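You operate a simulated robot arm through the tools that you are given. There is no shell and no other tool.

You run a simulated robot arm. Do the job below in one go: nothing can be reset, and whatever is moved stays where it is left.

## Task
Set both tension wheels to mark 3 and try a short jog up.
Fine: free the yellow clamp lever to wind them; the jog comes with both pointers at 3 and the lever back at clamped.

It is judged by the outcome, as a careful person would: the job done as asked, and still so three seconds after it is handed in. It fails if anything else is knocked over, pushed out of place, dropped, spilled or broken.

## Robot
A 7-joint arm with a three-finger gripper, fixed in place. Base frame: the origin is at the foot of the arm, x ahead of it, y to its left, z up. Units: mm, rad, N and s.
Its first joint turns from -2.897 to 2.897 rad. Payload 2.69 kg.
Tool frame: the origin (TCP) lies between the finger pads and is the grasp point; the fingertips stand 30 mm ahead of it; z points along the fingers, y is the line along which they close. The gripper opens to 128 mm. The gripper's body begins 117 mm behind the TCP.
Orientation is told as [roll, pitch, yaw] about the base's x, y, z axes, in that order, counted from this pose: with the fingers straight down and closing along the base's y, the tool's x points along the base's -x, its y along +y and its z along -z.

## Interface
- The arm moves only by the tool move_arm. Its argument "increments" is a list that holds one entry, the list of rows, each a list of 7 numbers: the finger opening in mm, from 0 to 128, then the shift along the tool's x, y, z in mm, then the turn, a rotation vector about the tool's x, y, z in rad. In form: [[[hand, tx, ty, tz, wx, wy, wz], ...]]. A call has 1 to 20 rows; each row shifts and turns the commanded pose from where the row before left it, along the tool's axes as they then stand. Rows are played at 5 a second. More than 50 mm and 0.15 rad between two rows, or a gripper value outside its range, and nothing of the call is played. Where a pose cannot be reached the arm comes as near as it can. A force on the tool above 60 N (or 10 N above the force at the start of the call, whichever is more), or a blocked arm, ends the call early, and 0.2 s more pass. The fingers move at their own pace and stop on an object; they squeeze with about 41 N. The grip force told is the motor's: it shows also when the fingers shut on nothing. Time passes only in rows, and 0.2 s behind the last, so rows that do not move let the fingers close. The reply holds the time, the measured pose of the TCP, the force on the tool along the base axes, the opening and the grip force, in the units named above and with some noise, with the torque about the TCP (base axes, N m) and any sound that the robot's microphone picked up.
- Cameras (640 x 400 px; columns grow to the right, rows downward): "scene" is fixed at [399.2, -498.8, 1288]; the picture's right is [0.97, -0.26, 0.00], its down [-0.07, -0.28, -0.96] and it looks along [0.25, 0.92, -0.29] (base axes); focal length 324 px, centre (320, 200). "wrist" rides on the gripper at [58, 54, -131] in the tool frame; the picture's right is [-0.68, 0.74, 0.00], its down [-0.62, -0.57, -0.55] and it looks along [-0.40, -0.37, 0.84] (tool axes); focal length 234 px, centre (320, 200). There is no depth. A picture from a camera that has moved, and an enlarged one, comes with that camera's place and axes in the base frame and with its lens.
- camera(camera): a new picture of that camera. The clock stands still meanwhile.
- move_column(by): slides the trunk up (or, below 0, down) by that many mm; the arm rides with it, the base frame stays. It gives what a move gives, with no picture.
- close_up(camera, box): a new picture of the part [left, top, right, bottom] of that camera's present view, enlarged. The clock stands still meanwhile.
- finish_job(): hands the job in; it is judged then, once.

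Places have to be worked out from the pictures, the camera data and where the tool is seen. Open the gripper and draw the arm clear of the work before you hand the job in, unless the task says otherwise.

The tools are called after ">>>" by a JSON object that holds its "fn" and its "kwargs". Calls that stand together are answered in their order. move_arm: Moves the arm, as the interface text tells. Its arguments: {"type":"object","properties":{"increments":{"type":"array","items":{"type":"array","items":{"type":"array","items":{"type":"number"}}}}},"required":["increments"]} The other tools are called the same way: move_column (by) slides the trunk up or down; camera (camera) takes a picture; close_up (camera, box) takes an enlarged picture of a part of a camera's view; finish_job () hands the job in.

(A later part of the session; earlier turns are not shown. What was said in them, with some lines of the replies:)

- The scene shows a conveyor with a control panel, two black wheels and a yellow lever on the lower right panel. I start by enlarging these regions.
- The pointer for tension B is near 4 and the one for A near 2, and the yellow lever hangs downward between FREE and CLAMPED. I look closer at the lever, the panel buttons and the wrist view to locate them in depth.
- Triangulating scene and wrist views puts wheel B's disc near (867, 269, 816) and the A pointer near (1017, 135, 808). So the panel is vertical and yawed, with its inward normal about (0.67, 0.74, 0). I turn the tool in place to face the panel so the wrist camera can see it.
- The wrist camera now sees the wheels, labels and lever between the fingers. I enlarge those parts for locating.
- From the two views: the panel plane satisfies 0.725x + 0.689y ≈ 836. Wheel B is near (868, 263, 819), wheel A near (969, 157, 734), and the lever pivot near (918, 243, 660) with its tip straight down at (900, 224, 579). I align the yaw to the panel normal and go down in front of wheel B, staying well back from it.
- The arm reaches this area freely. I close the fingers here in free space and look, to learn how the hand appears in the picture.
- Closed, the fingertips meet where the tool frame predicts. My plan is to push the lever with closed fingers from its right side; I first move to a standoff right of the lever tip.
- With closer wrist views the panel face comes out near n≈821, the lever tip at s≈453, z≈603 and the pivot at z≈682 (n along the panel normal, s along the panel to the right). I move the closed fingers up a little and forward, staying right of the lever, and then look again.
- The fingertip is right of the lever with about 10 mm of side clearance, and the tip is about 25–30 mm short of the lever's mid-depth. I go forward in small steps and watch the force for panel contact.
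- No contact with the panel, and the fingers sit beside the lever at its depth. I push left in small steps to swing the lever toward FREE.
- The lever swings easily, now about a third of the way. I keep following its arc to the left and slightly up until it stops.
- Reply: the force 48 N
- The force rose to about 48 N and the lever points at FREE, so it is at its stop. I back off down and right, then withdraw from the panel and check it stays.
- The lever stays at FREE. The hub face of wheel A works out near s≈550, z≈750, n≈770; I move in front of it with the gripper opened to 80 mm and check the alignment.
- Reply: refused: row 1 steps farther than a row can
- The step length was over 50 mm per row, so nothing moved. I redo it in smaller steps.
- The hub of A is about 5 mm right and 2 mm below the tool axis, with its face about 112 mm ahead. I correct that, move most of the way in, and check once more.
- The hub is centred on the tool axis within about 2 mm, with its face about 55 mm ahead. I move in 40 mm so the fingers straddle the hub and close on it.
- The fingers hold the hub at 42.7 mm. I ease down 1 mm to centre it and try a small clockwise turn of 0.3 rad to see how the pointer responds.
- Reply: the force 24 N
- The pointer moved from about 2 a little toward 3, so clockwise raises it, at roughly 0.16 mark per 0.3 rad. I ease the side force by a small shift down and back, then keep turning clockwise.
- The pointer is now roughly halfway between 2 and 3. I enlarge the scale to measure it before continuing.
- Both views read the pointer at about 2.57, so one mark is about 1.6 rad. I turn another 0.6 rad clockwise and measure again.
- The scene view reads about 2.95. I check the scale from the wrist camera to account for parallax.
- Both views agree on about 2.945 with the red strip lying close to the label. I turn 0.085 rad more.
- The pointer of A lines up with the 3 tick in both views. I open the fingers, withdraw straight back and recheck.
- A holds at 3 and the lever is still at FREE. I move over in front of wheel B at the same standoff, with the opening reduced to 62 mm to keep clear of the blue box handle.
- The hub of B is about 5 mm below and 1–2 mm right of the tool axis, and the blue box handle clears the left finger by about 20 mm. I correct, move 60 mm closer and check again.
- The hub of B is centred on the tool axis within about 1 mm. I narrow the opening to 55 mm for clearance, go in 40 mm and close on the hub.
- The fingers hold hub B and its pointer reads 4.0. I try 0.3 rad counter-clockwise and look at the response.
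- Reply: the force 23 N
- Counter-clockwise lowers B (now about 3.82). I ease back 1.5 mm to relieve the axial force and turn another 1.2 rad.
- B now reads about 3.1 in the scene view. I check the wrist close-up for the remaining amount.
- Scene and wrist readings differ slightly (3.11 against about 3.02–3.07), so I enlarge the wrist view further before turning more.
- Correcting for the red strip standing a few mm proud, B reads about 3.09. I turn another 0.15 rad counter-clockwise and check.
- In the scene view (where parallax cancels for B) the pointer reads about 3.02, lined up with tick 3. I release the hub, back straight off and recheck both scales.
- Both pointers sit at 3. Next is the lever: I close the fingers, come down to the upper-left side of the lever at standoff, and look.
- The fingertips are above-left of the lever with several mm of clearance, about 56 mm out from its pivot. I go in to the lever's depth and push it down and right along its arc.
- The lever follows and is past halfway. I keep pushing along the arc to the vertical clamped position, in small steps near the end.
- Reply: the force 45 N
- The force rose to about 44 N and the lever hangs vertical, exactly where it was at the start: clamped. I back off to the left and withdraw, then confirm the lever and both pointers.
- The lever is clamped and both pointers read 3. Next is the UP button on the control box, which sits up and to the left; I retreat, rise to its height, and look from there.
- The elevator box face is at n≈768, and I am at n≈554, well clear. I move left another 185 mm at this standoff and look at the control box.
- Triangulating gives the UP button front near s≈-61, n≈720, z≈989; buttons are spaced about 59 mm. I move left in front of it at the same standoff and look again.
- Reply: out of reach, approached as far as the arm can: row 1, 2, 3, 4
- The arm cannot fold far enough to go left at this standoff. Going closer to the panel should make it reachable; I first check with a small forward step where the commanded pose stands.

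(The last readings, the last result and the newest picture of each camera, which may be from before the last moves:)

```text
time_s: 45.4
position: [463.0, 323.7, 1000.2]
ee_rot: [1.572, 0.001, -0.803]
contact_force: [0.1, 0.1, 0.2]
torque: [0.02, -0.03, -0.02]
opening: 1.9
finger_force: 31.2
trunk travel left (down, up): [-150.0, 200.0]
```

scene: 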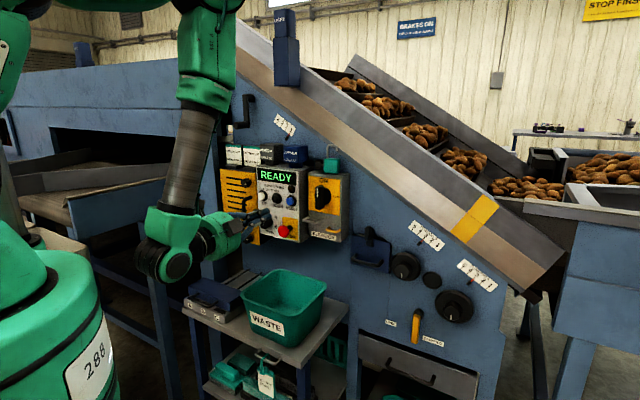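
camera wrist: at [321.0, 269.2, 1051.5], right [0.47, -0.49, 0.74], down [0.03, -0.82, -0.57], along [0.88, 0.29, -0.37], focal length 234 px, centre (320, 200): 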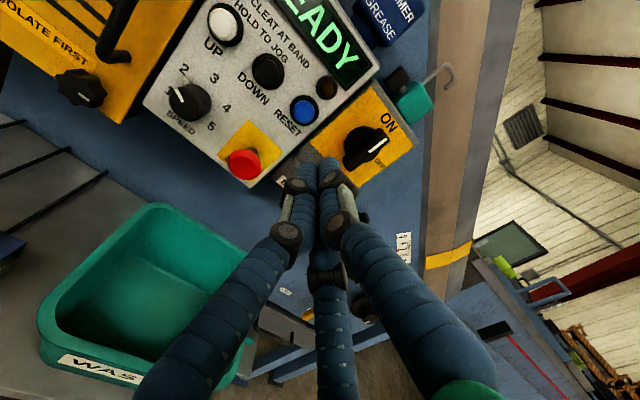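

The command restarts from the actual pose. I go forward to a tip distance of about 40 mm from the buttons and then left in short rows.

>>> {"fn": "move_arm", "kwargs": {"increments": [[[0, 0, 0, 30, 0, 0, 0], [0, 0, 0, 30, 0, 0, 0], [0, 0, 0, 26, 0, 0, 0], [0, 30, 0, 0, 0, -0.007, 0], [0, 30, 0, 0, 0, 0, 0], [0, 30, 0, 0, 0, 0, 0], [0, 0, 0, 0, 0, 0, 0]]]}}

>>> {"fn": "camera", "kwargs": {"camera": "wrist"}}

>>> {"fn": "camera", "kwargs": {"camera": "scene"}}

```text
time_s: 47.0
position: [468.0, 333.0, 1000.5]
ee_rot: [1.572, 0.0, -0.797]
contact_force: [-0.5, 0.1, 0.2]
torque: [-0.02, 0.04, 0.0]
opening: 2.1
finger_force: 31.7
out of reach, approached as far as the arm can: row 1, 2, 3, 4, 5, 6
trunk travel left (down, up): [-150.0, 200.0]
```

```text
taken
camera wrist: at [334.9, 283.2, 1054.8], right [0.47, -0.48, 0.74], down [0.04, -0.82, -0.57], along [0.88, 0.3, -0.37], focal length 234 px, centre (320, 200)
```

wrist: 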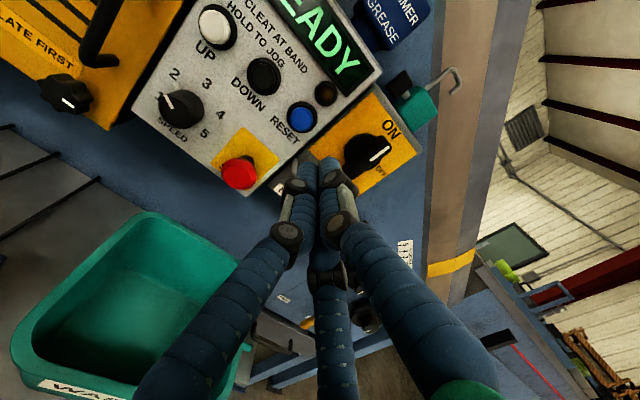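

```text
taken
```

scene: 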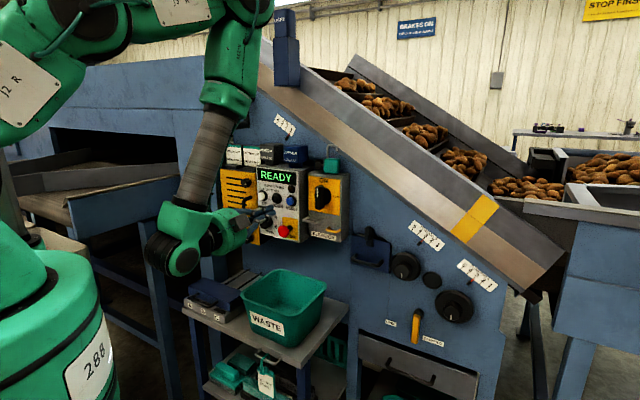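

The arm is near a wrist joint limit for this tool heading; turning the tool about 23° more to the left (while still pressing along the button axis) should relieve it. First I enlarge the buttons to fix the UP position well.

>>> {"fn": "close_up", "kwargs": {"camera": "wrist", "box": [180, 0, 340, 110]}}

>>> {"fn": "close_up", "kwargs": {"camera": "scene", "box": [250, 165, 310, 205]}}

```text
3.64 times, centred on (260, 55) of wrist
camera zoom: at [334.9, 283.2, 1054.8], right [0.47, -0.48, 0.74], down [0.04, -0.82, -0.57], along [0.88, 0.3, -0.37], focal length 852 px, centre (538, 727)
```

zoom: 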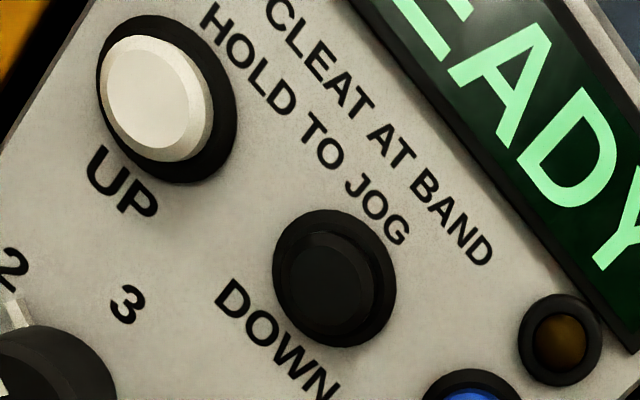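

```text
10.00 times, centred on (280, 185) of scene
camera zoom: at [399.2, -498.8, 1288.0], right [0.97, -0.26, 0.0], down [-0.07, -0.28, -0.96], along [0.25, 0.92, -0.29], focal length 3238 px, centre (720, 350)
```

zoom: 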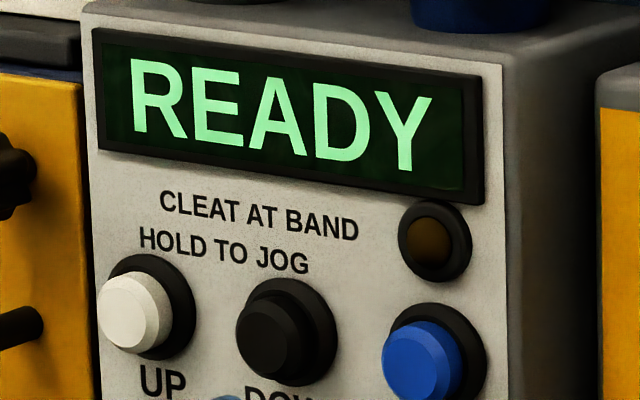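

UP's front face is at (476, 538, 991), i.e. s=-61.5, n=715, with DOWN 61 mm to its right. I turn the tool 0.41 rad to the left and move to a point about 45 mm in front of UP.

>>> {"fn": "move_arm", "kwargs": {"increments": [[[0, 0, 0, 0, 0, 0.137, 0], [0, 0, 0, 0, 0, 0.137, 0], [0, 0, 0, 0, 0, 0.136, 0], [0, 0, 0, 0, 0, 0, 0]]]}}

```text
time_s: 48.0
position: [468.5, 333.9, 1001.1]
ee_rot: [1.571, -0.001, -0.406]
contact_force: [-0.2, -0.1, -0.2]
torque: [-0.01, 0.03, 0.05]
opening: 2.0
finger_force: 31.8
trunk travel left (down, up): [-150.0, 200.0]
```

The turn went through without trouble. I now move in four short rows to the pre-press point in front of UP.

>>> {"fn": "move_arm", "kwargs": {"increments": [[[0, 23.7, -2.5, 29.9, 0, 0, 0], [0, 23.7, -2.5, 29.9, 0, 0, 0], [0, 23.7, -2.5, 29.9, 0, 0, 0], [0, 23.8, -2.5, 30, 0, 0, 0], [0, 0, 0, 0, 0, 0, 0]]]}}

>>> {"fn": "camera", "kwargs": {"camera": "wrist"}}

>>> {"fn": "close_up", "kwargs": {"camera": "scene", "box": [210, 150, 330, 240]}}

>>> {"fn": "camera", "kwargs": {"camera": "scene"}}

```text
time_s: 49.2
position: [429.5, 482.8, 989.9]
ee_rot: [1.571, -0.001, -0.406]
contact_force: [-0.9, -0.5, 0.2]
torque: [-0.01, 0.0, -0.04]
opening: 1.8
finger_force: 31.5
trunk travel left (down, up): [-150.0, 200.0]
```

```text
taken
camera wrist: at [324.4, 385.6, 1043.4], right [0.62, -0.27, 0.74], down [0.35, -0.75, -0.56], along [0.7, 0.61, -0.37], focal length 234 px, centre (320, 200)
```

wrist: 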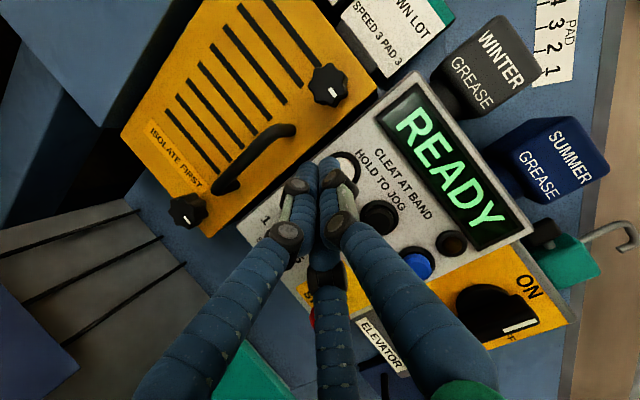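

```text
4.44 times, centred on (270, 195) of scene
camera zoom: at [399.2, -498.8, 1288.0], right [0.97, -0.26, 0.0], down [-0.07, -0.28, -0.96], along [0.25, 0.92, -0.29], focal length 1439 px, centre (542, 222)
```

zoom: 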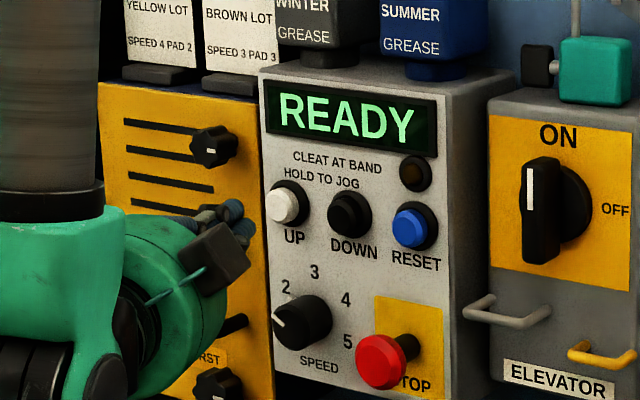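

```text
taken
```

scene: 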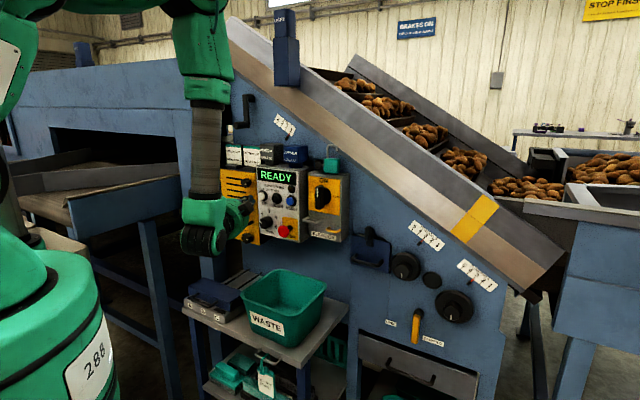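

The arm reached the pre-press point, with the tip about 43 mm in front of the button. I enlarge the wrist view to check the aim.

>>> {"fn": "close_up", "kwargs": {"camera": "wrist", "box": [260, 110, 420, 220]}}

```text
3.64 times, centred on (340, 165) of wrist
camera zoom: at [324.4, 385.6, 1043.4], right [0.62, -0.27, 0.74], down [0.35, -0.75, -0.56], along [0.7, 0.61, -0.37], focal length 852 px, centre (247, 327)
```

zoom: 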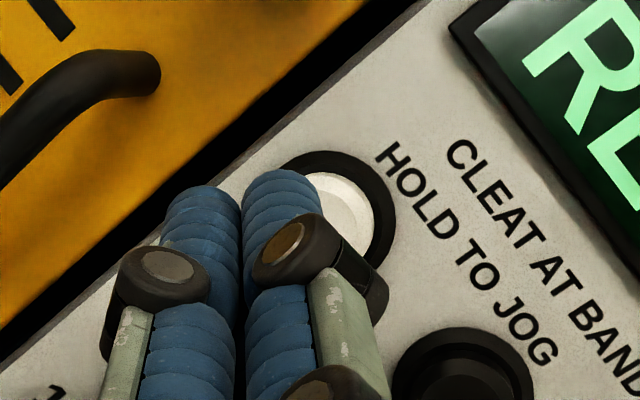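

By the wrist view the button centre is about 44 mm ahead along its axis and within 2–3 mm of the finger's leading corner. I approach to about 5 mm short of contact along the button axis.

>>> {"fn": "move_arm", "kwargs": {"increments": [[[0, -7.1, 1.5, 16.5, 0, 0, 0], [0, -4.7, 0, 11, 0, 0, 0], [0, -2.4, 0, 5.5, 0, 0, 0], [0, 0, 0, 0, 0, 0, 0]]]}}

>>> {"fn": "close_up", "kwargs": {"camera": "wrist", "box": [260, 110, 420, 220]}}

>>> {"fn": "close_up", "kwargs": {"camera": "scene", "box": [230, 165, 310, 225]}}

```text
time_s: 50.2
position: [455.2, 505.1, 992.0]
ee_rot: [1.568, 0.001, -0.404]
contact_force: [-10.1, -7.3, -2.0]
torque: [-0.03, 0.15, -0.05]
opening: 1.8
finger_force: 31.1
trunk travel left (down, up): [-150.0, 200.0]
heard: click
```

```text
3.64 times, centred on (340, 165) of wrist
camera zoom: at [349.8, 409.7, 1046.0], right [0.62, -0.27, 0.74], down [0.35, -0.75, -0.56], along [0.7, 0.61, -0.37], focal length 852 px, centre (247, 327)
```

zoom: 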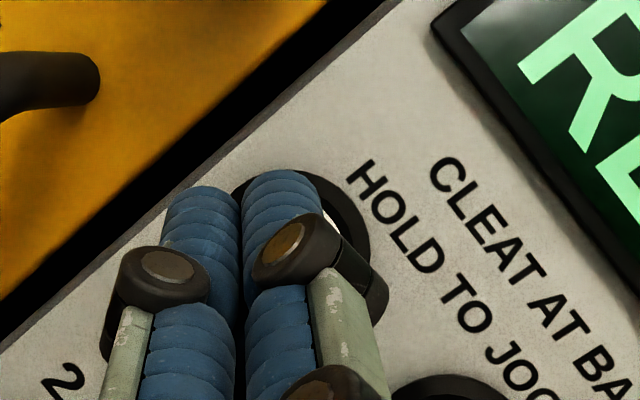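

```text
6.67 times, centred on (270, 195) of scene
camera zoom: at [399.2, -498.8, 1288.0], right [0.97, -0.26, 0.0], down [-0.07, -0.28, -0.96], along [0.25, 0.92, -0.29], focal length 2159 px, centre (653, 233)
```

zoom: 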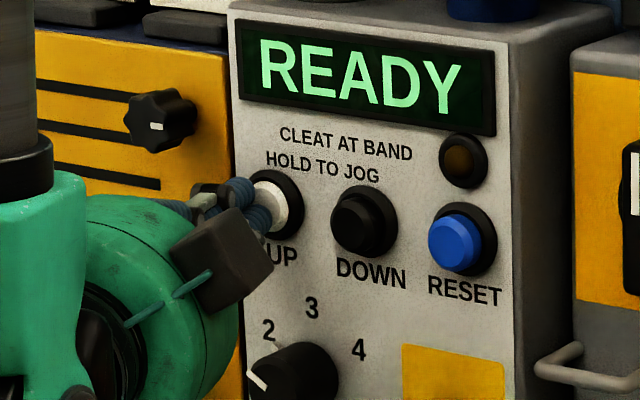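

The fingertip is already on the button: about 12 N and a click was heard. With the clock standing still, I look at the display and the belt.

>>> {"fn": "camera", "kwargs": {"camera": "scene"}}

>>> {"fn": "close_up", "kwargs": {"camera": "scene", "box": [320, 50, 580, 220]}}

>>> {"fn": "close_up", "kwargs": {"camera": "scene", "box": [250, 165, 310, 205]}}

```text
taken
```

scene: 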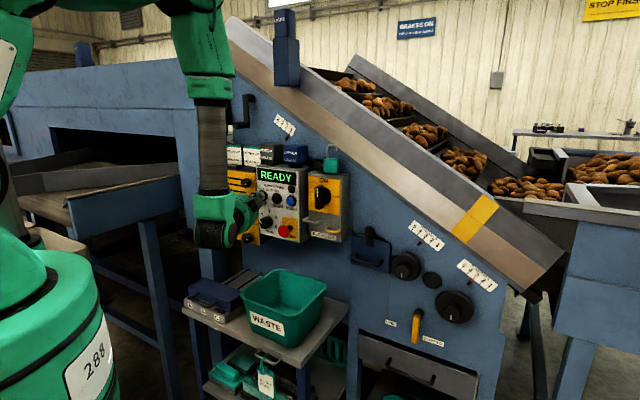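

```text
2.35 times, centred on (450, 135) of scene
camera zoom: at [399.2, -498.8, 1288.0], right [0.97, -0.26, 0.0], down [-0.07, -0.28, -0.96], along [0.25, 0.92, -0.29], focal length 762 px, centre (14, 353)
```

zoom: 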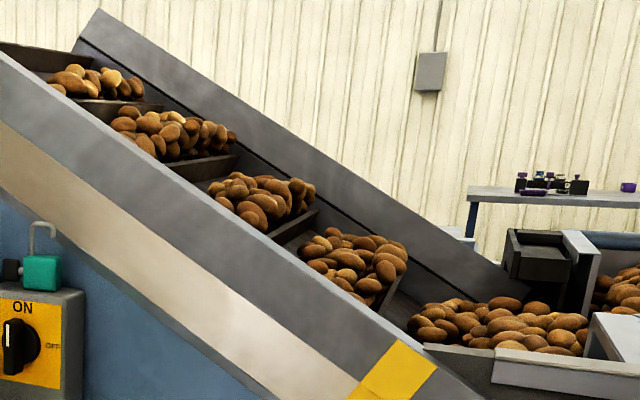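

```text
10.00 times, centred on (280, 185) of scene
camera zoom: at [399.2, -498.8, 1288.0], right [0.97, -0.26, 0.0], down [-0.07, -0.28, -0.96], along [0.25, 0.92, -0.29], focal length 3238 px, centre (720, 350)
```

zoom: 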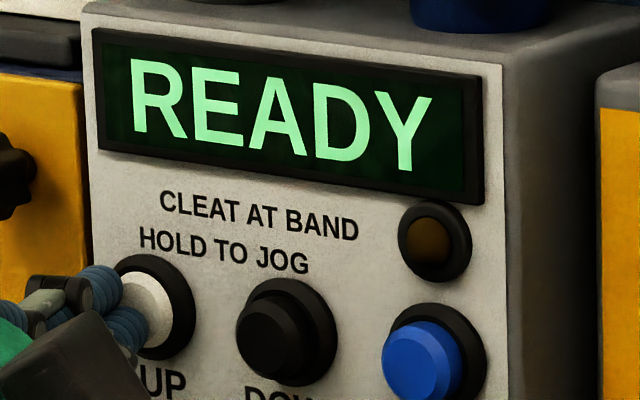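

The display still says READY and the belt looks unchanged, so the press may be only partly made or just beginning. I press 3 mm deeper, hold one row, and look.

>>> {"fn": "move_arm", "kwargs": {"increments": [[[0, -1.2, 0, 2.8, 0, 0, 0], [0, 0, 0, 0, 0, 0, 0]]]}}

>>> {"fn": "close_up", "kwargs": {"camera": "scene", "box": [250, 165, 310, 205]}}

>>> {"fn": "close_up", "kwargs": {"camera": "scene", "box": [320, 50, 580, 220]}}

```text
time_s: 50.8
position: [457.3, 507.9, 992.0]
ee_rot: [1.567, 0.003, -0.407]
contact_force: [-18.7, -16.0, -9.1]
torque: [-0.19, 0.35, -0.06]
opening: 2.2
finger_force: 30.9
trunk travel left (down, up): [-150.0, 200.0]
```

```text
10.00 times, centred on (280, 185) of scene
camera zoom: at [399.2, -498.8, 1288.0], right [0.97, -0.26, 0.0], down [-0.07, -0.28, -0.96], along [0.25, 0.92, -0.29], focal length 3238 px, centre (720, 350)
```

zoom: 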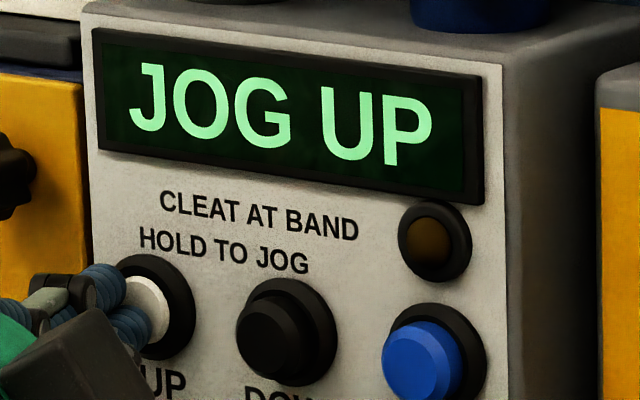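

```text
2.35 times, centred on (450, 135) of scene
camera zoom: at [399.2, -498.8, 1288.0], right [0.97, -0.26, 0.0], down [-0.07, -0.28, -0.96], along [0.25, 0.92, -0.29], focal length 762 px, centre (14, 353)
```

zoom: 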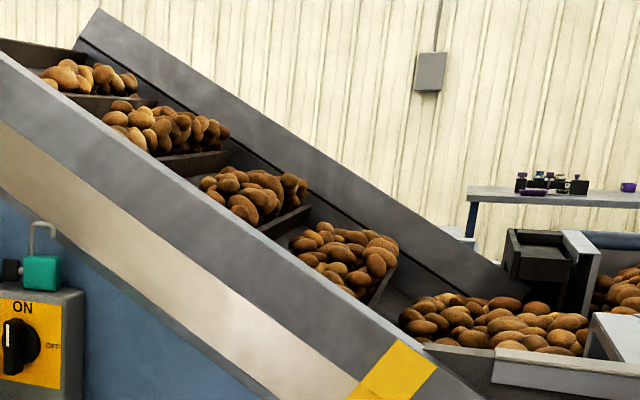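

The display shows JOG UP and the belt has begun to move. I hold one more row for a short jog, then release straight back along the button axis.

>>> {"fn": "move_arm", "kwargs": {"increments": [[[0, 0, 0, 0, 0, 0, 0], [0, 5.9, 0, -13.8, 0, 0, 0], [0, 11.8, 0, -27.6, 0, 0, 0], [0, 0, 0, 0, 0, 0, 0]]]}}

>>> {"fn": "close_up", "kwargs": {"camera": "scene", "box": [230, 155, 320, 245]}}

>>> {"fn": "close_up", "kwargs": {"camera": "scene", "box": [320, 50, 580, 220]}}

```text
time_s: 51.8
position: [425.1, 476.9, 994.9]
ee_rot: [1.572, 0.001, -0.407]
contact_force: [0.3, -0.3, 0.4]
torque: [-0.05, 0.0, 0.03]
opening: 2.2
finger_force: 31.1
trunk travel left (down, up): [-150.0, 200.0]
```

```text
4.44 times, centred on (275, 200) of scene
camera zoom: at [399.2, -498.8, 1288.0], right [0.97, -0.26, 0.0], down [-0.07, -0.28, -0.96], along [0.25, 0.92, -0.29], focal length 1439 px, centre (520, 200)
```

zoom: 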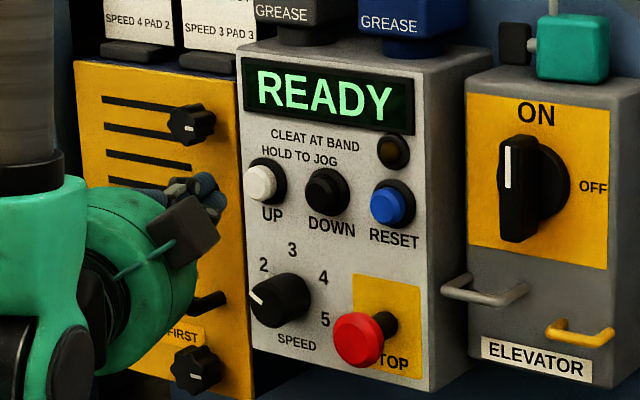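

```text
2.35 times, centred on (450, 135) of scene
camera zoom: at [399.2, -498.8, 1288.0], right [0.97, -0.26, 0.0], down [-0.07, -0.28, -0.96], along [0.25, 0.92, -0.29], focal length 762 px, centre (14, 353)
```

zoom: 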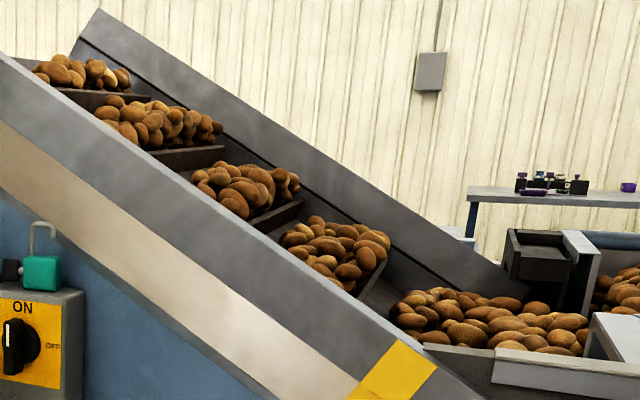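

The display is back to READY and the belt moved a short way. I retrace my way out to the right, open the gripper, and draw the arm clear of the work.

>>> {"fn": "move_arm", "kwargs": {"increments": [[[0, -23.7, 2.5, -28, 0, 0, 0], [0, -23.7, 2.5, -28, 0, 0, 0], [0, -23.7, 2.5, -28, 0, 0, 0], [0, -23.8, 2.5, -28, 0, 0, 0], [0, -30, 0, 0, 0, -0.13, 0], [0, -30, 0, 0, 0, -0.13, 0], [0, -40, 0, -10, 0, -0.13, 0], [0, -40, 0, -20, 0, 0, 0], [0, -40, 0, -20, 0, 0, 0], [60, 0, 0, -20, 0, 0, 0], [100, 0, 0, -20, 0, 0, 0], [100, 0, 0, 0, 0, 0, 0]]]}}

>>> {"fn": "camera", "kwargs": {"camera": "scene"}}

>>> {"fn": "camera", "kwargs": {"camera": "wrist"}}

>>> {"fn": "close_up", "kwargs": {"camera": "scene", "box": [340, 200, 520, 360]}}

```text
time_s: 54.4
position: [544.5, 162.5, 1003.3]
ee_rot: [1.57, 0.001, -0.795]
contact_force: [-0.6, 0.0, 1.0]
torque: [-0.02, 0.03, -0.02]
opening: 100.2
finger_force: 0.0
trunk travel left (down, up): [-150.0, 200.0]
```

```text
taken
```

scene: 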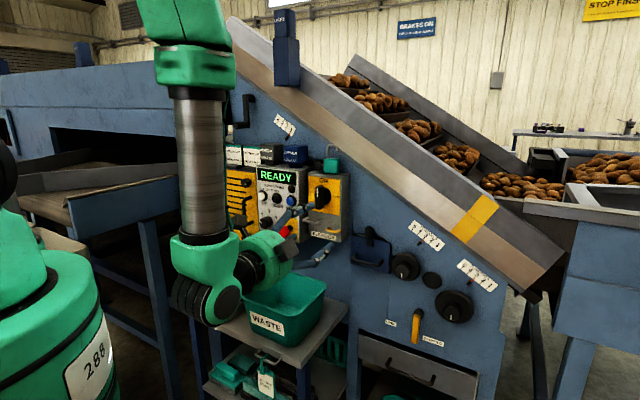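

```text
taken
camera wrist: at [410.6, 112.0, 1058.7], right [0.47, -0.48, 0.74], down [0.04, -0.82, -0.57], along [0.88, 0.3, -0.37], focal length 234 px, centre (320, 200)
```

wrist: 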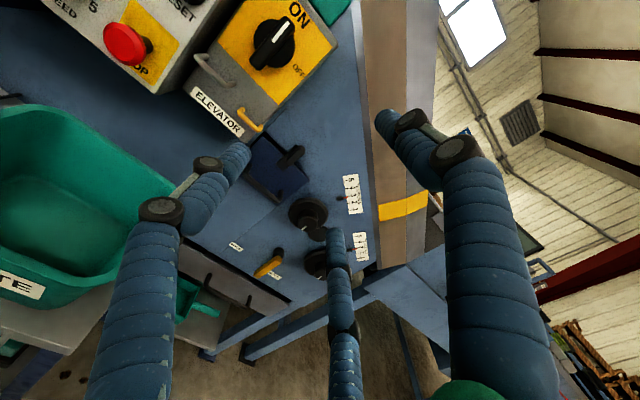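

```text
2.50 times, centred on (430, 280) of scene
camera zoom: at [399.2, -498.8, 1288.0], right [0.97, -0.26, 0.0], down [-0.07, -0.28, -0.96], along [0.25, 0.92, -0.29], focal length 810 px, centre (45, 0)
```

zoom: 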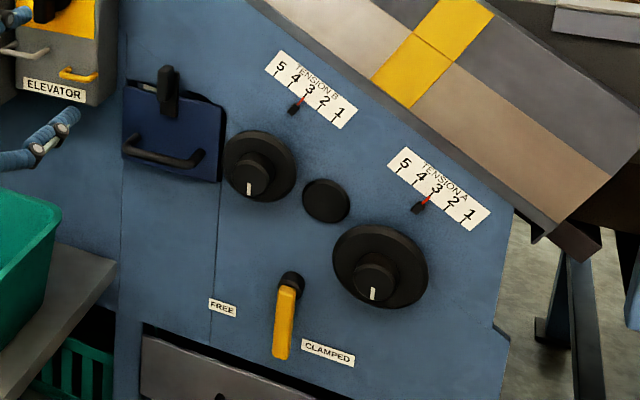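

Everything is as wanted: pointers at 3, lever clamped, display READY, nothing disturbed. I draw the arm further back and up before handing in.

>>> {"fn": "move_arm", "kwargs": {"increments": [[[100, -20, 35, -25, 0, 0, 0], [100, -20, 35, -25, 0, 0, 0], [100, -20, 35, -20, 0, 0, 0], [100, -20, 35, 0, 0, 0, 0], [100, 0, 0, 0, 0, 0, 0]]]}}

>>> {"fn": "camera", "kwargs": {"camera": "scene"}}

>>> {"fn": "close_up", "kwargs": {"camera": "scene", "box": [400, 215, 500, 295]}}

```text
time_s: 55.6
position: [551.6, 60.0, 1142.1]
ee_rot: [1.57, -0.001, -0.796]
contact_force: [-0.5, 0.4, 0.4]
torque: [-0.01, -0.01, 0.01]
opening: 99.9
finger_force: 0.0
trunk travel left (down, up): [-150.0, 200.0]
```

```text
taken
```

scene: 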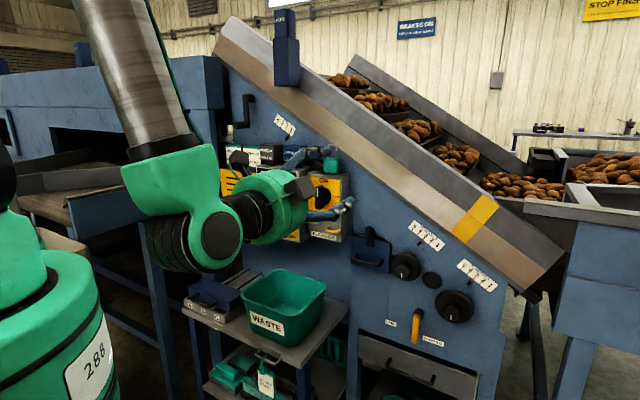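

```text
5.00 times, centred on (450, 255) of scene
camera zoom: at [399.2, -498.8, 1288.0], right [0.97, -0.26, 0.0], down [-0.07, -0.28, -0.96], along [0.25, 0.92, -0.29], focal length 1619 px, centre (-330, -75)
```

zoom: 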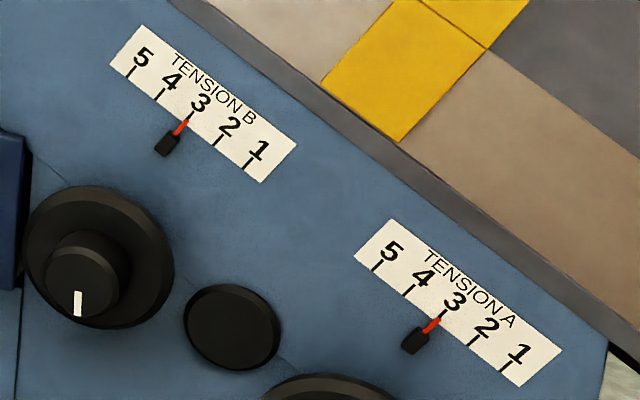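

Both pointers read 3, the lever is clamped, the short jog up was made and released, and the arm is clear with the gripper open. I hand the job in.

>>> {"fn": "finish_job", "kwargs": {}}

```text
The job is handed in.
```

Both tension wheels are at mark 3, the yellow lever is back at clamped, and I tried a short jog up afterwards. The job is handed in.

- **Tension wheels:** A was just under 2 and B was at 4. I freed the lever, wound A up and B down, and the camera views show both pointers on the 3 tick, within a few hundredths of a mark.
- **Clamp lever:** I pushed it back to its stop before the jog. It hangs straight down, in the same place as at the start.
- **Jog:** I held UP for under a second or so. The display showed JOG UP, the belt moved a short way, and the display returned to READY when I let go.

Nothing else was moved or knocked. The gripper is open and the arm is drawn back clear of the machine.
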